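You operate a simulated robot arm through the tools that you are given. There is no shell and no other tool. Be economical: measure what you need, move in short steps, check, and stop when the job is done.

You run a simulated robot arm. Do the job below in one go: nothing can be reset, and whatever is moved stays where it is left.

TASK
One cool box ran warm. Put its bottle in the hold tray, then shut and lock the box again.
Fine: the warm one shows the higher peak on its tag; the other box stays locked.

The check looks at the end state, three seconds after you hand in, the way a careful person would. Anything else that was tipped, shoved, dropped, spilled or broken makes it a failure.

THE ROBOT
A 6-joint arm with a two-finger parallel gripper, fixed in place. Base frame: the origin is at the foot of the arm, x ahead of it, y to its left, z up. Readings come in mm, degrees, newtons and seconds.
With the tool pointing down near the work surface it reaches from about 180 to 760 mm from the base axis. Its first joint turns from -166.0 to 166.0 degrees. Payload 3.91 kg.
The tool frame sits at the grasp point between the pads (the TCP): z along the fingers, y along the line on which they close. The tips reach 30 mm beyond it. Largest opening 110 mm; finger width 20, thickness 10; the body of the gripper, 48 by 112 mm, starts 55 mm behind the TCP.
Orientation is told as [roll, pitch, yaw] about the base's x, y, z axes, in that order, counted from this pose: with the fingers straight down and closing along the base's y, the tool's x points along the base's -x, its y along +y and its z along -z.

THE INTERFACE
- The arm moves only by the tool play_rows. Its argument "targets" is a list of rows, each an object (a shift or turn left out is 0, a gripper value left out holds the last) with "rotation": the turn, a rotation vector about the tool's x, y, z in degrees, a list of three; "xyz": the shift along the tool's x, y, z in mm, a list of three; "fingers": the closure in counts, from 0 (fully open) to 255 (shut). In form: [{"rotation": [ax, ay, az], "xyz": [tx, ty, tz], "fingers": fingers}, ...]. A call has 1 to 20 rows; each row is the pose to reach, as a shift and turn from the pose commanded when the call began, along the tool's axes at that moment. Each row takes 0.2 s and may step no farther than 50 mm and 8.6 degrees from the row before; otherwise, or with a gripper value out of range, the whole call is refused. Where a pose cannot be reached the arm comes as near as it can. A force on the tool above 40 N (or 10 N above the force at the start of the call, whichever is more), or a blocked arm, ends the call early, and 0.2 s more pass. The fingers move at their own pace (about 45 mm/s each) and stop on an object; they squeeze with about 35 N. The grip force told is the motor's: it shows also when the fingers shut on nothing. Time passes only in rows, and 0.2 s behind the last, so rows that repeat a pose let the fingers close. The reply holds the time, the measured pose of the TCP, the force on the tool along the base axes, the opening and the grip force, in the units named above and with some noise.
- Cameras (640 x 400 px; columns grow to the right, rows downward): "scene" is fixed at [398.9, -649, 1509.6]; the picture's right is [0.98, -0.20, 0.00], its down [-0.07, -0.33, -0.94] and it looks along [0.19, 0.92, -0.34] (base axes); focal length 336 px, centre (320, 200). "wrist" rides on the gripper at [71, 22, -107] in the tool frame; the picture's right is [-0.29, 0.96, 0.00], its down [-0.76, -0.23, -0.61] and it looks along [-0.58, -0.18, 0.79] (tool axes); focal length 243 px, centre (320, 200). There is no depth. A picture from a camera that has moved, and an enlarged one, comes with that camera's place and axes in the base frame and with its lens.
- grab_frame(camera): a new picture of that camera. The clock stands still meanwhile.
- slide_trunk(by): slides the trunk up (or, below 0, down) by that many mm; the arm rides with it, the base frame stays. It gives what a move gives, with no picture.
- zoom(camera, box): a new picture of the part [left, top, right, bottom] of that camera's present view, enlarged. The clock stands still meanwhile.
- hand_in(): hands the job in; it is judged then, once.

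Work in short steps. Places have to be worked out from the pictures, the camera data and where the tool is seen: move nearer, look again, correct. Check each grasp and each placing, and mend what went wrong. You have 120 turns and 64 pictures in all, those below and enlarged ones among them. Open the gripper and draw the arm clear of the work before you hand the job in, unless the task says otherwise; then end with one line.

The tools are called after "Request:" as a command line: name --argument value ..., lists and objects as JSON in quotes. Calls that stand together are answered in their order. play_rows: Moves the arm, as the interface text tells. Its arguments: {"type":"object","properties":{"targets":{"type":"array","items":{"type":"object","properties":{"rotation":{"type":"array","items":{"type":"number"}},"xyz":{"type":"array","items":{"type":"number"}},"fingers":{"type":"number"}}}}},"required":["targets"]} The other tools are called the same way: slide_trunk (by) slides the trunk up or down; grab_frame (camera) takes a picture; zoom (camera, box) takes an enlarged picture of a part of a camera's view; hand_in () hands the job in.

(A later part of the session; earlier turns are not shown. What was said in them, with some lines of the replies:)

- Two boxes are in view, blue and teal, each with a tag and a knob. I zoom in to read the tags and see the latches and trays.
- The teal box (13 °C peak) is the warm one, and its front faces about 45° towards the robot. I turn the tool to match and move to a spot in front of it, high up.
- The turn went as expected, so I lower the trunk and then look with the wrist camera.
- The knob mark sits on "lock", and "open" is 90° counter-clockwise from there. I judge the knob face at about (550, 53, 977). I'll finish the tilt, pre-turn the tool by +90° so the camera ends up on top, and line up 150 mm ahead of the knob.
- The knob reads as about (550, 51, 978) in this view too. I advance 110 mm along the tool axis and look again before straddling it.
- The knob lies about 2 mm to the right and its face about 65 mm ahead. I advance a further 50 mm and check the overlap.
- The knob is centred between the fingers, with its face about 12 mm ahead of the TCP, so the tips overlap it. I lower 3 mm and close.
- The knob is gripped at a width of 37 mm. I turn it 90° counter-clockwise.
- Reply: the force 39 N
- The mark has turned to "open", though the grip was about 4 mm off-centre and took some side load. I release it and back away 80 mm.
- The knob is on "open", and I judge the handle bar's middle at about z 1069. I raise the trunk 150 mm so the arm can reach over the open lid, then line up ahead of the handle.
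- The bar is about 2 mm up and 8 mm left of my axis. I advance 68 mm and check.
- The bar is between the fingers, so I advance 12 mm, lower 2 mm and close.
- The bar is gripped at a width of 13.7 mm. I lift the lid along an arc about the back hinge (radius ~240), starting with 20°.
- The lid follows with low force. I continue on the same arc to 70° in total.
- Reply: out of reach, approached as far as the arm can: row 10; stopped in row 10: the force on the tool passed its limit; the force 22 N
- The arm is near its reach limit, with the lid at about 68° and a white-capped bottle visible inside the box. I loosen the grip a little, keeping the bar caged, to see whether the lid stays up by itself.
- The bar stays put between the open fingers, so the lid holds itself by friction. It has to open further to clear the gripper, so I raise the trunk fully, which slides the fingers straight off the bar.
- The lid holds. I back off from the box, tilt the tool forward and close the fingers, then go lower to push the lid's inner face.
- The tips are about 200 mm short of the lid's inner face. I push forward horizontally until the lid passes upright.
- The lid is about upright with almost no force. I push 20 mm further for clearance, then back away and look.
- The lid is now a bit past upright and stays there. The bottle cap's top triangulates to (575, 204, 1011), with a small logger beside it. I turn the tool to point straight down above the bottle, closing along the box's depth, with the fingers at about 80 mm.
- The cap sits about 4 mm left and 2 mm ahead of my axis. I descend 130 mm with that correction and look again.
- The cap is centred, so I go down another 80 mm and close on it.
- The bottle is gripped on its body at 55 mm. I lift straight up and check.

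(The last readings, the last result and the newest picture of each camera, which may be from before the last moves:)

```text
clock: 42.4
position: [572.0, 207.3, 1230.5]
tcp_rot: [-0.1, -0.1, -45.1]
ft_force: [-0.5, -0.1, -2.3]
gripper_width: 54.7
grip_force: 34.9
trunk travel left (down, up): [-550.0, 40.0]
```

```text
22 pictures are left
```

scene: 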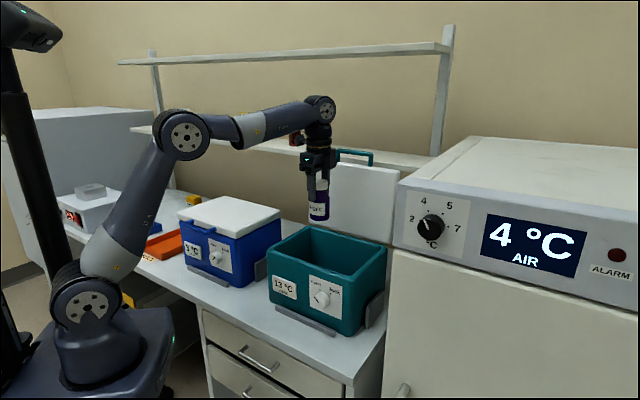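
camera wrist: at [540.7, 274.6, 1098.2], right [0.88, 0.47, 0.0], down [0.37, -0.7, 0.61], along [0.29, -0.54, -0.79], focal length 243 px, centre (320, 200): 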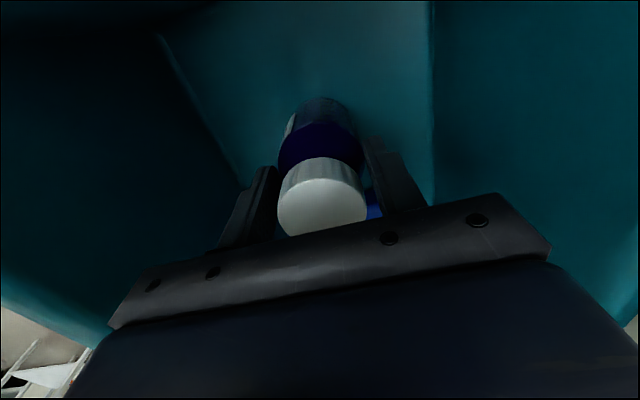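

The bottle hangs securely, with its bottom about 94 mm below the TCP. The hold tray lies around (40, 645), so I carry the bottle across at z ≈ 1260, well above the blue lid.

Request:
play_rows --targets '[{"rotation": [0, 0, -5.6], "xyz": [42.9, -4.2, -8]}, {"rotation": [0, 0, -11.2], "xyz": [85.8, -8.4, -16]}, {"rotation": [0, 0, -16.9], "xyz": [128.7, -12.6, -24]}, {"rotation": [0, 0, -22.5], "xyz": [171.6, -16.8, -30]}, {"rotation": [0, 0, -28.1], "xyz": [214.5, -21, -30]}, {"rotation": [0, 0, -33.7], "xyz": [257.4, -25, -30]}, {"rotation": [0, 0, -39.4], "xyz": [300.3, -29, -30]}, {"rotation": [0, 0, -45], "xyz": [343.2, -33.5, -30]}, {"rotation": [0, 0, -50.6], "xyz": [386.1, -37.7, -30]}, {"rotation": [0, 0, -56.2], "xyz": [429, -42, -30]}, {"rotation": [0, 0, -61.9], "xyz": [471.9, -46, -30]}, {"rotation": [0, 0, -67.5], "xyz": [514.8, -50, -30]}, {"rotation": [0, 0, -73.1], "xyz": [557.7, -54.5, -30]}, {"rotation": [0, 0, -78.7], "xyz": [600.6, -58.7, -30]}, {"rotation": [0, 0, -84.4], "xyz": [643.5, -63, -30]}, {"rotation": [0, 0, -90], "xyz": [686.6, -67, -30]}]'

Request:
grab_frame --camera "scene"

Request:
grab_frame --camera "wrist"

```text
clock: 45.8
position: [42.5, 624.2, 1229.2]
tcp_rot: [0.9, -1.0, 44.9]
ft_force: [-0.3, -0.5, -2.0]
gripper_width: 55.0
grip_force: 35.2
out of reach, approached as far as the arm can: row 15, 16
trunk travel left (down, up): [-550.0, 40.0]
```

```text
21 pictures are left
```

scene: 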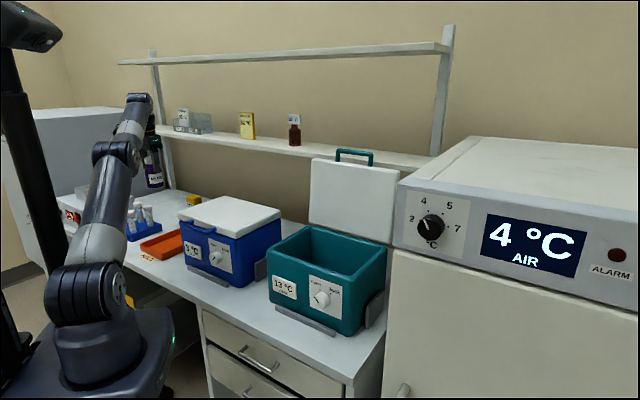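

```text
20 pictures are left
camera wrist: at [-21.3, 586.4, 1335.0], right [-0.47, 0.88, 0.02], down [0.7, 0.36, 0.62], along [0.54, 0.3, -0.79], focal length 243 px, centre (320, 200)
```

wrist: 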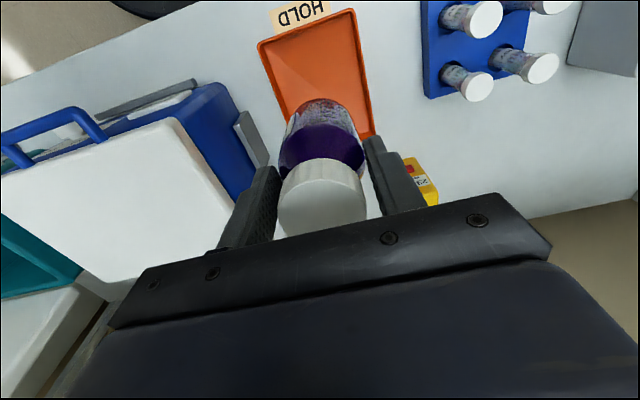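

The bottle is still held. At this height the arm is at its reach limit. From this view the tray's centre is about (70, 650), with a floor around z 885. I lower the trunk 160 mm, then settle in place to see where the arm really is.

Request:
slide_trunk --by -160

Request:
play_rows --targets '[{"xyz": [0, 0, 0]}, {"xyz": [0, 0, 0]}]'

```text
clock: 47.6
position: [44.3, 623.5, 1068.7]
tcp_rot: [0.9, -0.9, 44.8]
ft_force: [0.2, 0.1, -0.7]
gripper_width: 55.0
grip_force: 34.5
trunk travel left (down, up): [-390.0, 200.0]
```

```text
clock: 48.2
position: [43.8, 622.8, 1067.7]
tcp_rot: [0.8, -0.9, 44.9]
ft_force: [-0.1, 0.0, -1.6]
gripper_width: 55.0
grip_force: 34.8
trunk travel left (down, up): [-390.0, 200.0]
```

Now I correct the small tilt, shift 28 mm towards the tray's middle and descend most of the way.

Request:
play_rows --targets '[{"rotation": [0.85, 0.85, 0], "xyz": [-14, -1, 0]}, {"rotation": [0.85, 0.85, 0], "xyz": [-28, -1.4, 0]}, {"rotation": [0.85, 0.85, 0], "xyz": [-28, -1.4, 30]}, {"rotation": [0.85, 0.85, 0], "xyz": [-28, -1.4, 55]}, {"rotation": [0.85, 0.85, 0], "xyz": [-28, -1.4, 70]}]'

Request:
grab_frame --camera "wrist"

Request:
zoom --camera "scene" --box '[80, 130, 240, 280]'

```text
clock: 49.4
position: [62.7, 644.2, 996.5]
tcp_rot: [0.0, 0.0, 44.8]
ft_force: [0.5, -0.3, -1.7]
gripper_width: 54.8
grip_force: 35.0
out of reach, approached as far as the arm can: row 1, 2, 3
trunk travel left (down, up): [-390.0, 200.0]
```

```text
19 pictures are left
camera wrist: at [-0.4, 609.6, 1104.6], right [-0.47, 0.88, 0.0], down [0.7, 0.37, 0.61], along [0.54, 0.29, -0.79], focal length 243 px, centre (320, 200)
```

wrist: 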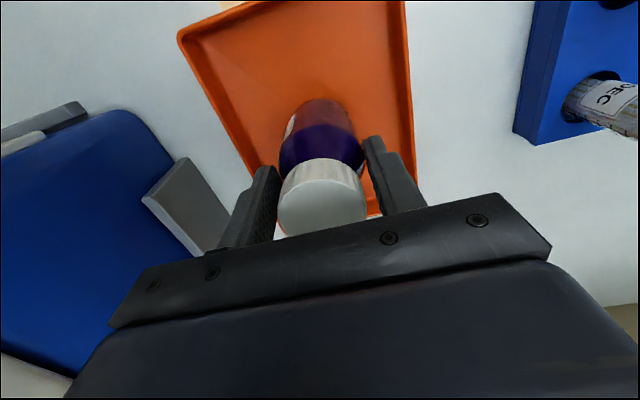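

```text
2.67 times, centred on (160, 205) of scene
camera zoom: at [398.9, -649.0, 1509.6], right [0.98, -0.2, 0.0], down [-0.07, -0.33, -0.94], along [0.19, 0.92, -0.34], focal length 895 px, centre (747, 187)
```

zoom: 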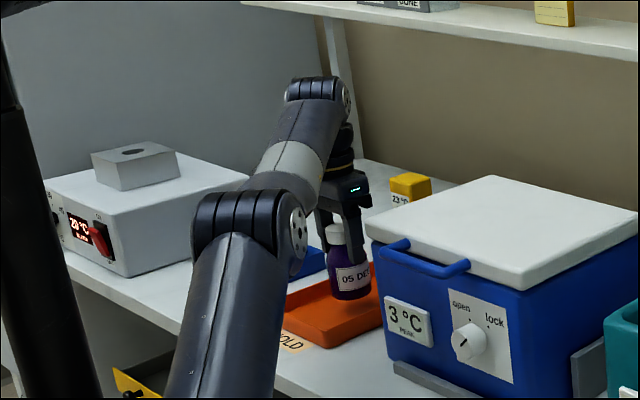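

The bottle is over the middle of the tray. I lower it slowly until contact shows.

Request:
play_rows --targets '[{"xyz": [0, 0, 3]}, {"xyz": [0, 0, 6]}, {"xyz": [0, 0, 8]}, {"xyz": [0, 0, 10]}]'

Request:
zoom --camera "scene" --box '[130, 180, 200, 270]'

```text
clock: 50.4
position: [64.0, 643.5, 986.9]
tcp_rot: [0.0, 0.0, 44.9]
ft_force: [-0.2, -0.5, -2.0]
gripper_width: 54.8
grip_force: 34.9
trunk travel left (down, up): [-390.0, 200.0]
```

```text
4.44 times, centred on (165, 225) of scene
camera zoom: at [398.9, -649.0, 1509.6], right [0.98, -0.2, 0.0], down [-0.07, -0.33, -0.94], along [0.19, 0.92, -0.34], focal length 1492 px, centre (1009, 89)
```

zoom: 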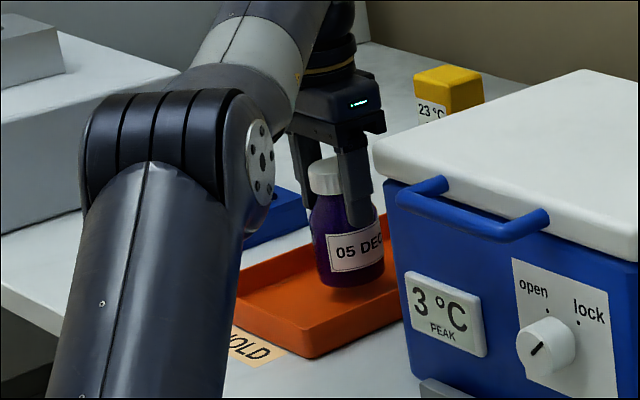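

No contact yet, so I continue in small steps.

Request:
play_rows --targets '[{"xyz": [0, 0, 1.5]}, {"xyz": [0, 0, 3]}, {"xyz": [0, 0, 4]}, {"xyz": [0, 0, 5]}]'

```text
clock: 51.4
position: [63.8, 644.0, 983.3]
tcp_rot: [0.0, 0.0, 44.9]
ft_force: [0.4, 0.1, -2.0]
gripper_width: 55.1
grip_force: 35.2
trunk travel left (down, up): [-390.0, 200.0]
```

Request:
play_rows --targets '[{"xyz": [0, 0, 1]}, {"xyz": [0, 0, 2]}, {"xyz": [0, 0, 3]}]'

```text
clock: 52.2
position: [63.7, 644.7, 979.5]
tcp_rot: [0.0, 0.0, 44.9]
ft_force: [0.2, -0.5, -1.3]
gripper_width: 54.5
grip_force: 35.0
trunk travel left (down, up): [-390.0, 200.0]
```

Still no contact force; I go on down in 1 mm steps.

Request:
play_rows --targets '[{"xyz": [0, 0, 1]}, {"xyz": [0, 0, 2]}, {"xyz": [0, 0, 3]}]'

Request:
zoom --camera "scene" --box '[130, 180, 200, 270]'

```text
clock: 53.0
position: [64.0, 642.8, 977.8]
tcp_rot: [0.1, 0.0, 44.9]
ft_force: [0.7, -0.1, -1.1]
gripper_width: 54.9
grip_force: 35.2
trunk travel left (down, up): [-390.0, 200.0]
```

```text
4.44 times, centred on (165, 225) of scene
camera zoom: at [398.9, -649.0, 1509.6], right [0.98, -0.2, 0.0], down [-0.07, -0.33, -0.94], along [0.19, 0.92, -0.34], focal length 1492 px, centre (1009, 89)
```

zoom: 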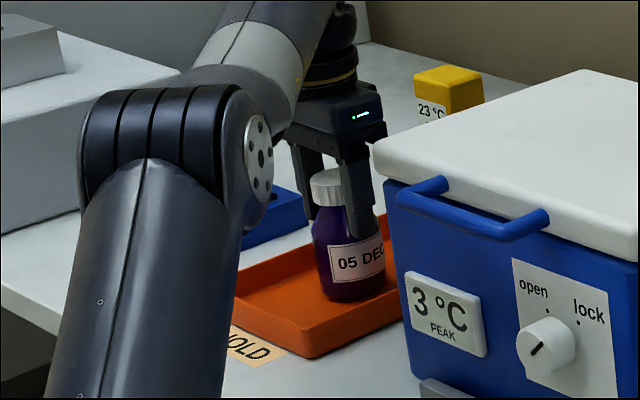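

Request:
play_rows --targets '[{"xyz": [0, 0, 1]}, {"xyz": [0, 0, 2]}, {"xyz": [0, 0, 2]}]'

```text
clock: 53.8
position: [63.7, 645.0, 976.6]
tcp_rot: [0.1, 0.0, 44.8]
ft_force: [-1.0, 0.1, -1.2]
gripper_width: 54.9
grip_force: 35.3
trunk travel left (down, up): [-390.0, 200.0]
```

The force is still just the bottle's weight, so I keep stepping down.

Request:
play_rows --targets '[{"xyz": [0, 0, 1]}, {"xyz": [0, 0, 2]}, {"xyz": [0, 0, 3]}, {"xyz": [0, 0, 3]}]'

```text
clock: 54.8
position: [63.0, 644.8, 973.1]
tcp_rot: [0.0, -0.1, 44.9]
ft_force: [-0.2, 0.0, 0.4]
gripper_width: 55.0
grip_force: 35.1
trunk travel left (down, up): [-390.0, 200.0]
```

Request:
play_rows --targets '[{"xyz": [0, 0, 1]}, {"xyz": [0, 0, 1.5]}, {"xyz": [0, 0, 1.5]}]'

```text
clock: 55.6
position: [64.0, 643.1, 972.6]
tcp_rot: [0.2, -0.3, 44.9]
ft_force: [1.2, 4.9, 13.4]
gripper_width: 54.8
grip_force: 35.0
trunk travel left (down, up): [-390.0, 200.0]
```

The bottle touches the tray floor (13 N). I release it and open gently, then rise clear.

Request:
play_rows --targets '[{"xyz": [0, 0, -0.8]}, {"xyz": [0, 0, -0.8], "fingers": 90}, {"xyz": [0, 0, -0.8]}, {"xyz": [0, 0, -0.8]}, {"xyz": [0, 0, -0.8]}]'

Request:
play_rows --targets '[{"xyz": [0, 0, -20]}, {"xyz": [0, 0, -50]}, {"xyz": [0, 0, -90]}]'

Request:
slide_trunk --by 160

Request:
grab_frame --camera "wrist"

```text
clock: 56.8
position: [64.4, 642.9, 971.7]
tcp_rot: [0.0, 0.0, 44.8]
ft_force: [-0.2, 0.2, 0.2]
gripper_width: 71.3
grip_force: 0.0
trunk travel left (down, up): [-390.0, 200.0]
```

```text
clock: 57.6
position: [64.7, 626.4, 1055.4]
tcp_rot: [-0.1, -0.1, 44.9]
ft_force: [0.7, 0.7, -0.2]
gripper_width: 71.5
grip_force: 0.1
out of reach, approached as far as the arm can: row 3
trunk travel left (down, up): [-390.0, 200.0]
```

```text
clock: 59.4
position: [63.7, 625.9, 1217.9]
tcp_rot: [0.1, 0.0, 44.9]
ft_force: [-0.3, 0.3, 0.8]
gripper_width: 71.2
grip_force: 0.0
trunk travel left (down, up): [-550.0, 40.0]
```

```text
15 pictures are left
camera wrist: at [0.5, 590.8, 1324.4], right [-0.47, 0.88, 0.0], down [0.7, 0.37, 0.61], along [0.54, 0.29, -0.79], focal length 243 px, centre (320, 200)
```

wrist: 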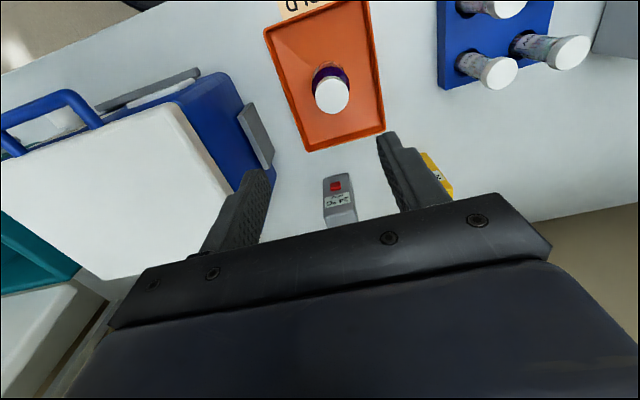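

The bottle stands upright in the hold tray. I swing back over the boxes to a staging point in front of the open teal lid.

Request:
play_rows --targets '[{"rotation": [0, 0, 5.6], "xyz": [6, -42.6, 0], "fingers": 150}, {"rotation": [0, 0, 11.2], "xyz": [12, -85, 0]}, {"rotation": [0, 0, 16.9], "xyz": [18, -128, 0]}, {"rotation": [0, 0, 22.5], "xyz": [23, -170, 0]}, {"rotation": [0, 0, 28.1], "xyz": [29, -213, 0]}, {"rotation": [0, 0, 33.7], "xyz": [35, -255, -5]}, {"rotation": [0, 0, 39.4], "xyz": [41, -298, -12]}, {"rotation": [0, 0, 45], "xyz": [46, -340, -20]}, {"rotation": [0, 0, 50.6], "xyz": [52, -383, -27]}, {"rotation": [0, 0, 56.2], "xyz": [58, -426, -35]}, {"rotation": [0, 0, 61.9], "xyz": [64, -468, -42]}, {"rotation": [0, 0, 67.5], "xyz": [69, -511, -50]}, {"rotation": [0, 0, 73.1], "xyz": [75, -553, -57]}, {"rotation": [0, 0, 78.7], "xyz": [81, -596, -64]}, {"rotation": [0, 0, 84.4], "xyz": [87, -638, -70]}, {"rotation": [0, 0, 89.9], "xyz": [92, -681, -72]}]'

Request:
play_rows --targets '[{"rotation": [-8, 0, 0]}, {"rotation": [-16, 0, 0]}, {"rotation": [-24, 0, 0]}, {"rotation": [-32, 0, 0]}, {"rotation": [-40, 0, 0]}, {"rotation": [-48, 0, 0]}, {"rotation": [-56, 0, 0]}]'

Request:
grab_frame --camera "wrist"

Request:
zoom --camera "scene" --box '[220, 120, 420, 245]'

```text
clock: 62.8
position: [479.1, 78.9, 1289.6]
tcp_rot: [0.2, 0.1, -45.1]
ft_force: [0.2, -0.2, 0.1]
gripper_width: 45.2
grip_force: 0.1
trunk travel left (down, up): [-550.0, 40.0]
```

```text
clock: 64.4
position: [479.2, 77.6, 1286.5]
tcp_rot: [56.4, 0.1, -45.1]
ft_force: [0.0, 0.2, 0.7]
gripper_width: 45.0
grip_force: 0.0
trunk travel left (down, up): [-550.0, 40.0]
```

```text
14 pictures are left
camera wrist: at [376.8, 74.1, 1365.4], right [0.58, 0.17, 0.8], down [0.09, -0.99, 0.15], along [0.81, -0.01, -0.59], focal length 243 px, centre (320, 200)
```

wrist: 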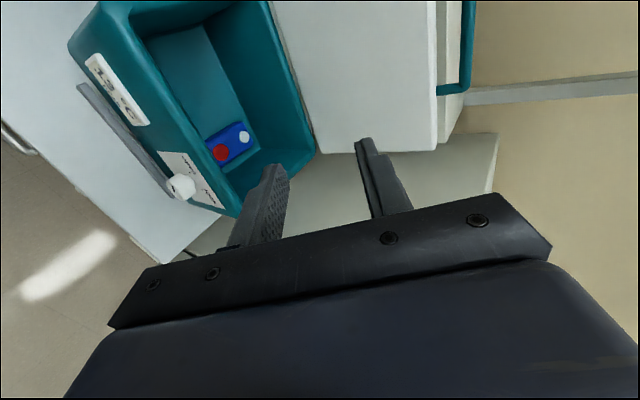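

```text
3.20 times, centred on (320, 182) of scene
camera zoom: at [398.9, -649.0, 1509.6], right [0.98, -0.2, 0.0], down [-0.07, -0.33, -0.94], along [0.19, 0.92, -0.34], focal length 1074 px, centre (320, 256)
```

zoom: 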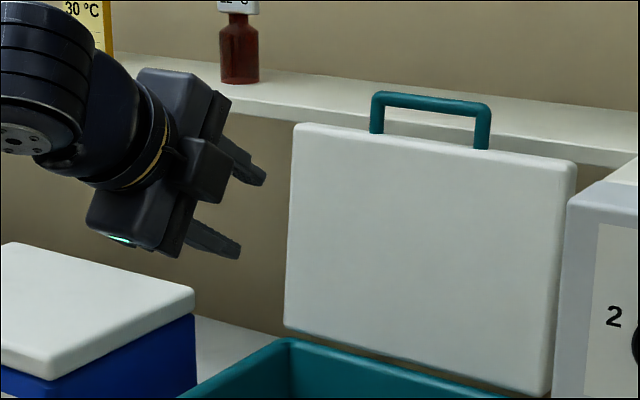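

The bar's right corner triangulates to (733, 247, 1310), so the bar's middle is at about (692, 288, 1309). I approach it along the tool axis and stop about 70 mm short to check.

Request:
play_rows --targets '[{"xyz": [0, 31, 25]}, {"xyz": [-1, 61, 51]}, {"xyz": [-1, 92, 76]}, {"xyz": [-2, 122, 101]}, {"xyz": [-2, 153, 127]}, {"xyz": [-2, 183, 152]}]'

Request:
grab_frame --camera "wrist"

```text
clock: 65.8
position: [645.1, 237.8, 1354.2]
tcp_rot: [56.1, 0.1, -45.0]
ft_force: [0.1, -0.4, 0.5]
gripper_width: 45.3
grip_force: 0.2
trunk travel left (down, up): [-550.0, 40.0]
```

```text
12 pictures are left
camera wrist: at [542.0, 233.6, 1432.6], right [0.58, 0.17, 0.79], down [0.09, -0.99, 0.15], along [0.81, -0.01, -0.59], focal length 243 px, centre (320, 200)
```

wrist: 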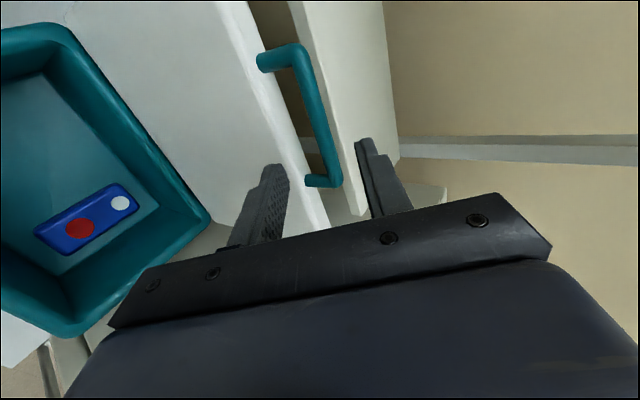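

The bar is lined up, 2 mm above the axis and about 80 mm ahead. I narrow the fingers to about 28 mm to pass the lid edge, advance 60 mm and close.

Request:
play_rows --targets '[{"xyz": [1, 2, 0], "fingers": 190}, {"xyz": [1, 2, 20]}, {"xyz": [1, 2, 40]}, {"xyz": [1, 2, 52]}, {"xyz": [1, 2, 61]}]'

Request:
zoom --camera "wrist" --box '[200, 50, 440, 250]'

```text
clock: 67.0
position: [679.5, 274.2, 1323.0]
tcp_rot: [56.2, 0.1, -45.1]
ft_force: [1.0, 0.8, 0.6]
gripper_width: 28.2
grip_force: 0.0
trunk travel left (down, up): [-550.0, 40.0]
```

```text
2.00 times, centred on (320, 150) of wrist
camera zoom: at [576.2, 271.1, 1400.8], right [0.58, 0.17, 0.79], down [0.09, -0.99, 0.15], along [0.81, -0.01, -0.59], focal length 485 px, centre (320, 300)
```

zoom: 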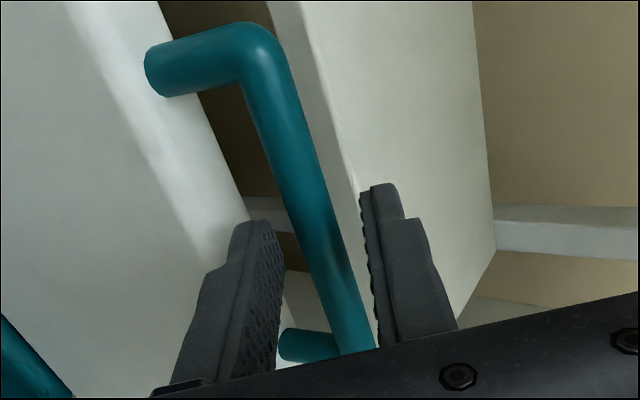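

The bar is between the fingers, so I close on it.

Request:
play_rows --targets '[{"fingers": 255}, {"fingers": 255}, {"fingers": 255}]'

```text
clock: 67.8
position: [679.6, 274.8, 1321.7]
tcp_rot: [56.0, 0.2, -45.0]
ft_force: [-2.7, -0.6, 0.1]
gripper_width: 13.3
grip_force: 34.7
trunk travel left (down, up): [-550.0, 40.0]
```

The bar is gripped. I pull the lid closed along the reverse arc, the first 20° to begin with.

Request:
play_rows --targets '[{"rotation": [-3.3, 0, 0], "xyz": [0, -8.8, -12.9]}, {"rotation": [-6.6, 0, 0], "xyz": [0, -18.1, -25.6]}, {"rotation": [-9.9, 0, 0], "xyz": [0, -28.3, -37.4]}, {"rotation": [-13.2, 0, 0], "xyz": [0, -38.9, -48.9]}, {"rotation": [-16.5, 0, 0], "xyz": [0, -50.4, -59.4]}, {"rotation": [-19.8, 0, 0], "xyz": [0, -62.3, -69.7]}]'

Request:
zoom --camera "scene" --box '[220, 100, 420, 350]'

```text
clock: 69.2
position: [613.7, 210.0, 1310.3]
tcp_rot: [76.0, 0.1, -45.1]
ft_force: [-4.4, 2.9, 0.1]
gripper_width: 13.5
grip_force: 34.8
trunk travel left (down, up): [-550.0, 40.0]
```

```text
1.60 times, centred on (320, 225) of scene
camera zoom: at [398.9, -649.0, 1509.6], right [0.98, -0.2, 0.0], down [-0.07, -0.33, -0.94], along [0.19, 0.92, -0.34], focal length 537 px, centre (320, 160)
```

zoom: 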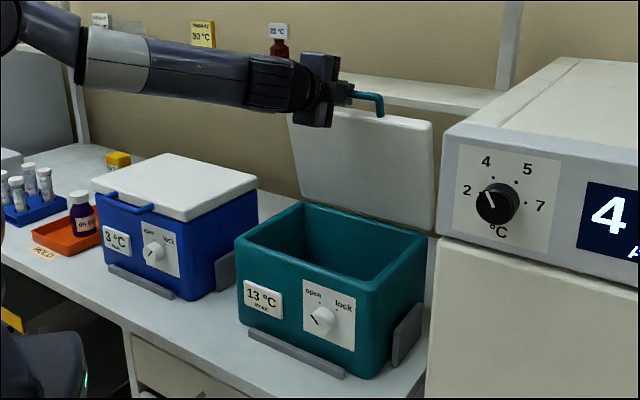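

The lid follows well. I turn it another 13° so the tool is horizontal, then loosen to a cage around the bar.

Request:
play_rows --targets '[{"rotation": [-3.3, 0, 0], "xyz": [0, -8.8, -12.9]}, {"rotation": [-6.6, 0, 0], "xyz": [0, -18.1, -25.6]}, {"rotation": [-9.9, 0, 0], "xyz": [0, -28.3, -37.4]}, {"rotation": [-14, 0, 0], "xyz": [0, -41.7, -51.6]}, {"rotation": [-14, 0, 0], "xyz": [0, -41.7, -51.6], "fingers": 195}, {"rotation": [-14, 0, 0], "xyz": [0, -41.7, -51.6]}]'

Request:
zoom --camera "wrist" --box '[200, 50, 440, 250]'

```text
clock: 70.6
position: [570.9, 167.3, 1282.1]
tcp_rot: [89.9, 0.1, -45.1]
ft_force: [0.2, -0.5, 1.5]
gripper_width: 26.1
grip_force: 0.1
trunk travel left (down, up): [-550.0, 40.0]
```

```text
2.00 times, centred on (320, 150) of wrist
camera zoom: at [446.2, 141.4, 1303.7], right [0.21, -0.21, 0.96], down [0.11, -0.97, -0.23], along [0.97, 0.15, -0.18], focal length 485 px, centre (320, 300)
```

zoom: 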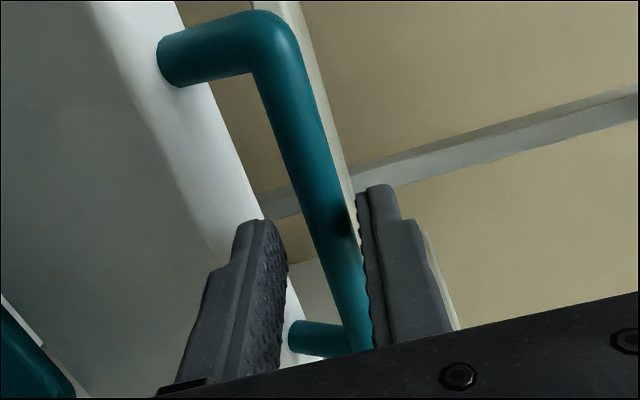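

The bar is loosely caged. I now lower the cage along the arc so that the upper finger pushes the bar down.

Request:
play_rows --targets '[{"xyz": [0, -12, -15]}, {"xyz": [0, -26, -31]}, {"xyz": [0, -37, -44]}, {"xyz": [0, -48, -56]}, {"xyz": [0, -68, -74]}, {"xyz": [0, -88, -89]}, {"xyz": [0, -108, -100]}, {"xyz": [0, -128, -110]}]'

Request:
zoom --camera "scene" --box '[220, 100, 420, 350]'

```text
clock: 72.4
position: [492.1, 88.9, 1153.2]
tcp_rot: [90.1, 0.1, -45.1]
ft_force: [-0.5, 0.4, -0.4]
gripper_width: 26.2
grip_force: 0.1
trunk travel left (down, up): [-550.0, 40.0]
```

```text
1.60 times, centred on (320, 225) of scene
camera zoom: at [398.9, -649.0, 1509.6], right [0.98, -0.2, 0.0], down [-0.07, -0.33, -0.94], along [0.19, 0.92, -0.34], focal length 537 px, centre (320, 160)
```

zoom: 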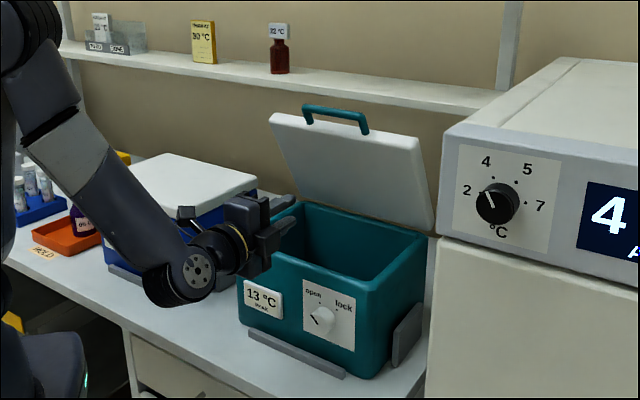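

The bar slid out of the cage tips, and the lid rests at about 62° with the bar at about h 546, z 1283. I'll regrip it at the opening angle (tool roll ~28°), which allows a rigid arc all the way to closed. First I go to the pre-grasp above it.

Request:
play_rows --targets '[{"rotation": [7.75, 0, 0], "xyz": [0, 28, -5], "fingers": 160}, {"rotation": [15.5, 0, 0], "xyz": [0, 56, -5]}, {"rotation": [23.25, 0, 0], "xyz": [0, 85, 0]}, {"rotation": [31, 0, 0], "xyz": [0, 115, 10]}, {"rotation": [38.75, 0, 0], "xyz": [0, 145, 25]}, {"rotation": [46.5, 0, 0], "xyz": [0, 172, 45]}, {"rotation": [54.25, 0, 0], "xyz": [0, 192, 70]}, {"rotation": [62, 0, 0], "xyz": [0, 205, 95]}]'

Request:
grab_frame --camera "wrist"

```text
clock: 74.2
position: [560.8, 156.0, 1357.7]
tcp_rot: [27.9, 0.2, -45.2]
ft_force: [0.2, 0.2, -0.3]
gripper_width: 41.1
grip_force: 0.2
trunk travel left (down, up): [-550.0, 40.0]
```

```text
7 pictures are left
camera wrist: at [490.8, 184.5, 1463.3], right [0.81, 0.39, 0.45], down [0.19, -0.88, 0.43], along [0.56, -0.26, -0.79], focal length 243 px, centre (320, 200)
```

wrist: 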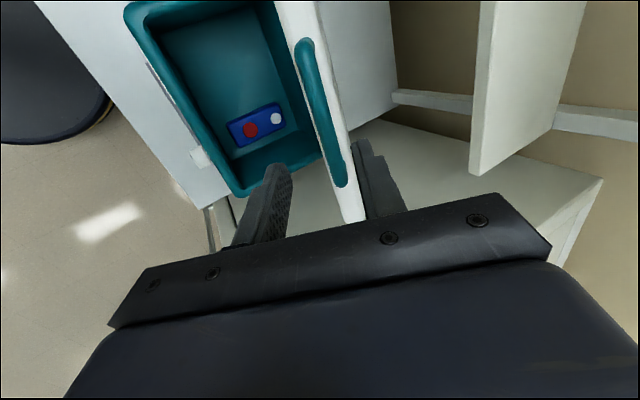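

The bar is about 83 mm ahead and 5 mm along the closing axis. I correct, advance 67 mm and close.

Request:
play_rows --targets '[{"xyz": [3, 5.5, 10]}, {"xyz": [3, 5.5, 35]}, {"xyz": [3, 5.5, 55]}, {"xyz": [3, 5.5, 67]}, {"xyz": [3, 5.5, 67], "fingers": 255}, {"xyz": [3, 5.5, 67]}, {"xyz": [3, 5.5, 67]}, {"xyz": [3, 5.5, 67]}]'

```text
clock: 76.0
position: [584.1, 182.6, 1302.2]
tcp_rot: [28.1, 0.2, -45.1]
ft_force: [-0.1, -0.2, -0.2]
gripper_width: 13.5
grip_force: 34.6
trunk travel left (down, up): [-550.0, 40.0]
```

The bar is gripped again at the original relative angle. Three bar positions put the hinge at about (h 659, z 1065). I run the rigid closing arc for 50°.

Request:
play_rows --targets '[{"rotation": [-5, 0, 0], "xyz": [0, -23, 0.3]}, {"rotation": [-10, 0, 0], "xyz": [0, -46, 2.5]}, {"rotation": [-15, 0, 0], "xyz": [0, -68.6, 6.8]}, {"rotation": [-20, 0, 0], "xyz": [0, -90.8, 13]}, {"rotation": [-25, 0, 0], "xyz": [0, -112.4, 21.2]}, {"rotation": [-30, 0, 0], "xyz": [0, -133.2, 31.2]}, {"rotation": [-35, 0, 0], "xyz": [0, -153, 43]}, {"rotation": [-40, 0, 0], "xyz": [0, -171.7, 56.4]}, {"rotation": [-45, 0, 0], "xyz": [0, -189.2, 71.4]}, {"rotation": [-50, 0, 0], "xyz": [0, -205.3, 87.9]}]'

```text
clock: 78.2
position: [482.7, 82.5, 1129.4]
tcp_rot: [78.2, 0.3, -45.3]
ft_force: [-10.3, -25.8, 4.7]
gripper_width: 13.7
grip_force: 34.7
trunk travel left (down, up): [-550.0, 40.0]
```

The lid pushes back about 25 N along the tool, so my radius is slightly short. I relax the grip, ease back 4 mm and regrip.

Request:
play_rows --targets '[{"fingers": 200}, {"xyz": [0, 0, -3]}, {"xyz": [0, 0, -4], "fingers": 255}, {"xyz": [0, 0, -4]}, {"xyz": [0, 0, -4]}]'

Request:
zoom --camera "scene" --box '[220, 150, 420, 350]'

```text
clock: 79.4
position: [481.1, 83.8, 1128.7]
tcp_rot: [77.9, 0.2, -45.0]
ft_force: [3.2, 5.1, -0.1]
gripper_width: 13.4
grip_force: 34.8
trunk travel left (down, up): [-550.0, 40.0]
```

```text
2.00 times, centred on (320, 250) of scene
camera zoom: at [398.9, -649.0, 1509.6], right [0.98, -0.2, 0.0], down [-0.07, -0.33, -0.94], along [0.19, 0.92, -0.34], focal length 671 px, centre (320, 100)
```

zoom: 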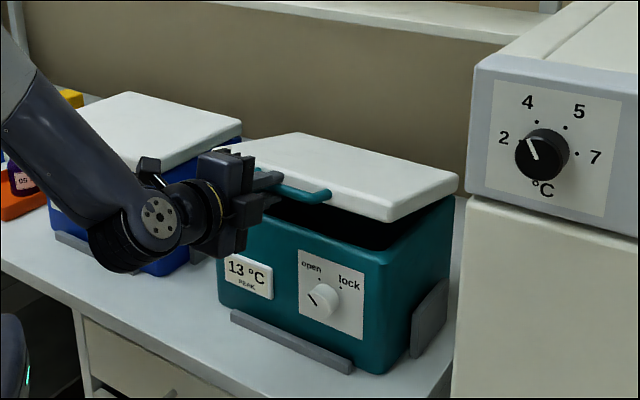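

The lid is about 14° open and the strain is gone. I finish the arc down.

Request:
play_rows --targets '[{"rotation": [-3, 0, 0], "xyz": [0, -14.7, 0.8]}, {"rotation": [-6, 0, 0], "xyz": [0, -29.2, 2.1]}, {"rotation": [-9, 0, 0], "xyz": [0, -43.7, 4]}, {"rotation": [-11, 0, 0], "xyz": [0, -53, 5.4]}, {"rotation": [-12, 0, 0], "xyz": [0, -58, 6.2]}]'

```text
clock: 80.6
position: [476.9, 77.7, 1071.5]
tcp_rot: [90.1, 0.1, -45.1]
ft_force: [-11.0, -10.6, -0.3]
gripper_width: 13.5
grip_force: 34.7
trunk travel left (down, up): [-550.0, 40.0]
```

Nearly closed; I press down 2–3 mm more and look for the contact force.

Request:
play_rows --targets '[{"xyz": [0, -1, -1]}, {"xyz": [0, -2, -2]}, {"xyz": [0, -3, -2]}, {"xyz": [0, -3, -2]}]'

Request:
zoom --camera "scene" --box '[240, 200, 400, 340]'

```text
clock: 81.6
position: [475.7, 78.0, 1070.3]
tcp_rot: [90.2, 0.0, -45.1]
ft_force: [9.4, 2.6, 22.3]
gripper_width: 13.4
grip_force: 34.9
trunk travel left (down, up): [-550.0, 40.0]
```

```text
2.86 times, centred on (320, 270) of scene
camera zoom: at [398.9, -649.0, 1509.6], right [0.98, -0.2, 0.0], down [-0.07, -0.33, -0.94], along [0.19, 0.92, -0.34], focal length 959 px, centre (320, 0)
```

zoom: 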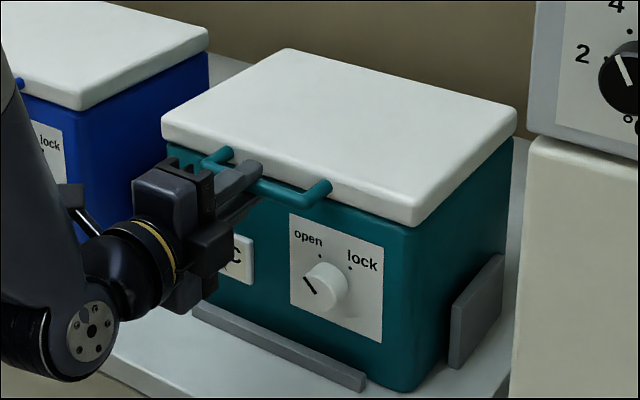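

The lid is flush and seated at 22 N. I release the bar, back out 100 mm, and lower the trunk to knob height.

Request:
play_rows --targets '[{"xyz": [0, 0, 0], "fingers": 160}, {"xyz": [0, 0, 0]}, {"xyz": [0, 0, 0]}, {"xyz": [0, 0, -30]}, {"xyz": [0, 0, -70]}, {"xyz": [0, 0, -100], "fingers": 115}]'

Request:
slide_trunk --by -88

Request:
play_rows --targets '[{"xyz": [-25, 0, 0]}, {"xyz": [-50, 0, 0]}, {"xyz": [-73, 0, 25]}]'

Request:
zoom --camera "wrist" --box '[200, 0, 480, 250]'

```text
clock: 83.0
position: [405.2, 5.6, 1068.5]
tcp_rot: [90.0, 0.1, -44.9]
ft_force: [-0.7, 0.8, -0.1]
gripper_width: 60.7
grip_force: 0.1
trunk travel left (down, up): [-550.0, 40.0]
```

```text
clock: 84.3
position: [404.4, 4.9, 980.8]
tcp_rot: [90.1, 0.1, -45.0]
ft_force: [0.4, 0.3, 0.4]
gripper_width: 60.6
grip_force: 0.1
trunk travel left (down, up): [-462.0, 128.0]
```

```text
clock: 85.1
position: [474.8, -29.3, 981.8]
tcp_rot: [90.1, 0.1, -45.1]
ft_force: [0.3, 0.3, 0.0]
gripper_width: 60.3
grip_force: 0.0
trunk travel left (down, up): [-462.0, 128.0]
```

```text
1.60 times, centred on (340, 125) of wrist
camera zoom: at [349.6, -54.4, 1003.0], right [0.21, -0.21, 0.96], down [0.11, -0.97, -0.23], along [0.97, 0.15, -0.18], focal length 388 px, centre (288, 320)
```

zoom: 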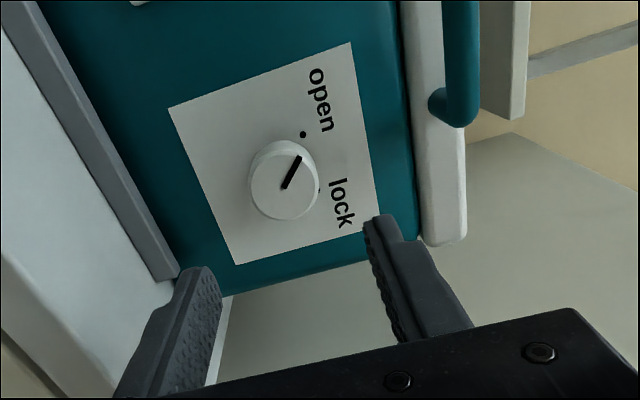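

The knob is about 3.5 mm left and level with my axis. I advance 93 mm and close on it.

Request:
play_rows --targets '[{"xyz": [2, -0.5, 35]}, {"xyz": [3.5, -0.5, 65]}, {"xyz": [3.5, -0.5, 82]}, {"xyz": [3.5, -0.5, 93]}, {"xyz": [3.5, -0.5, 93], "fingers": 255}, {"xyz": [3.5, -0.5, 93]}, {"xyz": [3.5, -0.5, 93]}]'

```text
clock: 86.7
position: [536.4, 40.0, 979.7]
tcp_rot: [89.9, 0.1, -44.9]
ft_force: [0.3, 0.8, -0.4]
gripper_width: 37.9
grip_force: 35.0
trunk travel left (down, up): [-462.0, 128.0]
```

Gripped at 38 mm with no side force, so it is well centred. I turn 90° clockwise to lock.

Request:
play_rows --targets '[{"rotation": [0, 0, 7.5]}, {"rotation": [0, 0, 15]}, {"rotation": [0, 0, 22.5]}, {"rotation": [0, 0, 30]}, {"rotation": [0, 0, 37.5]}, {"rotation": [0, 0, 45]}, {"rotation": [0, 0, 52.5]}, {"rotation": [0, 0, 60]}, {"rotation": [0, 0, 67.5]}, {"rotation": [0, 0, 75]}, {"rotation": [0, 0, 82.5]}, {"rotation": [0, 0, 90]}, {"rotation": [0, 0, 90]}]'

Request:
zoom --camera "wrist" --box '[200, 70, 440, 250]'

```text
clock: 89.5
position: [538.0, 41.4, 979.9]
tcp_rot: [-76.7, 89.8, 148.3]
ft_force: [-1.2, 0.8, 0.3]
gripper_width: 37.6
grip_force: 34.9
trunk travel left (down, up): [-462.0, 128.0]
```

```text
2.22 times, centred on (320, 160) of wrist
camera zoom: at [478.9, -50.7, 1051.2], right [0.68, -0.68, -0.29], down [-0.6, -0.26, -0.76], along [0.43, 0.69, -0.58], focal length 539 px, centre (320, 289)
```

zoom: 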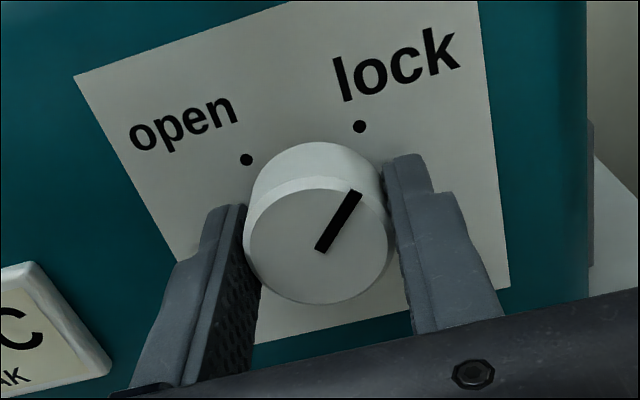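

The mark points to "lock", just as at the start. I release, back away 150 mm, raise the trunk and check the whole scene.

Request:
play_rows --targets '[{"fingers": 110}, {"fingers": 110}, {"fingers": 110}, {"xyz": [0, 0, -30]}, {"xyz": [0, 0, -70]}, {"xyz": [0, 0, -110]}, {"xyz": [0, 0, -150]}]'

Request:
slide_trunk --by 128

Request:
grab_frame --camera "scene"

Request:
zoom --camera "scene" --box '[250, 200, 400, 340]'

```text
clock: 91.1
position: [432.1, -65.4, 981.5]
tcp_rot: [-71.6, 89.9, 153.4]
ft_force: [0.4, 0.0, -0.2]
gripper_width: 62.8
grip_force: 0.0
trunk travel left (down, up): [-462.0, 128.0]
```

```text
clock: 92.6
position: [431.4, -65.3, 1109.9]
tcp_rot: [-78.3, 89.9, 146.8]
ft_force: [0.3, -0.7, 0.0]
gripper_width: 62.2
grip_force: 0.1
trunk travel left (down, up): [-590.0, 0.0]
```

```text
2 pictures are left
```

scene: 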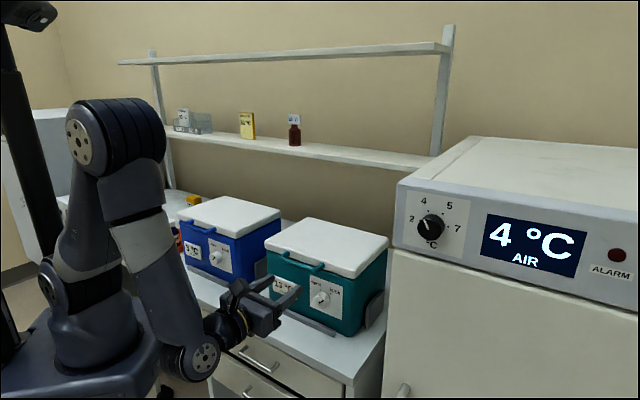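

```text
2.86 times, centred on (325, 270) of scene
camera zoom: at [398.9, -649.0, 1509.6], right [0.98, -0.2, 0.0], down [-0.07, -0.33, -0.94], along [0.19, 0.92, -0.34], focal length 959 px, centre (306, 0)
```

zoom: 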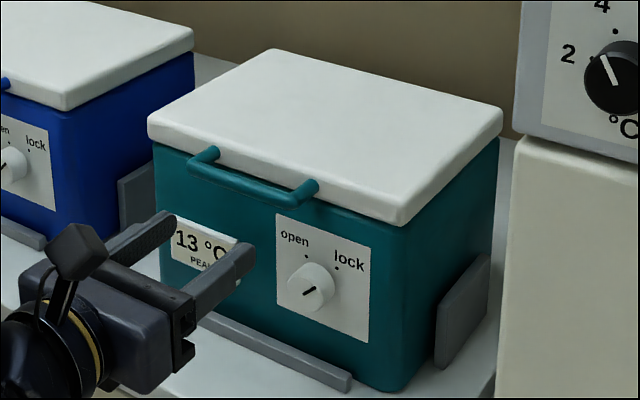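

The lid is flush and the mark is on "lock". I open the gripper fully and draw back and up a little more.

Request:
play_rows --targets '[{"xyz": [35, 0, -15], "fingers": 0}, {"xyz": [70, 0, -30]}, {"xyz": [110, 0, -40]}, {"xyz": [150, 0, -40]}, {"xyz": [150, 0, -40]}]'

Request:
grab_frame --camera "scene"

```text
clock: 93.8
position: [405.4, -95.7, 1257.5]
tcp_rot: [-78.7, 89.8, 146.3]
ft_force: [-0.2, -0.9, 0.4]
gripper_width: 109.9
grip_force: 0.0
trunk travel left (down, up): [-590.0, 0.0]
```

```text
0 pictures are left
```

scene: 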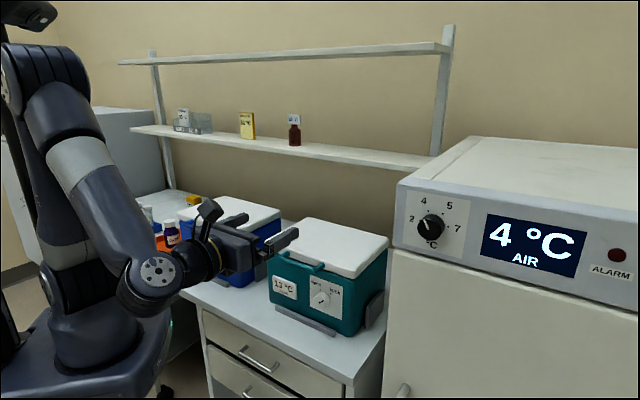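

The bottle stands in the tray, the teal box is shut and locked, and the arm is clear with the gripper open, so I hand in.

Request:
hand_in

```text
The job is handed in.
```

The bottle from the warm teal box (13 °C peak) is standing in the hold tray, that box is shut and locked again, and the blue box was left locked; the teal box may have shifted about 3 mm while I turned its knob.
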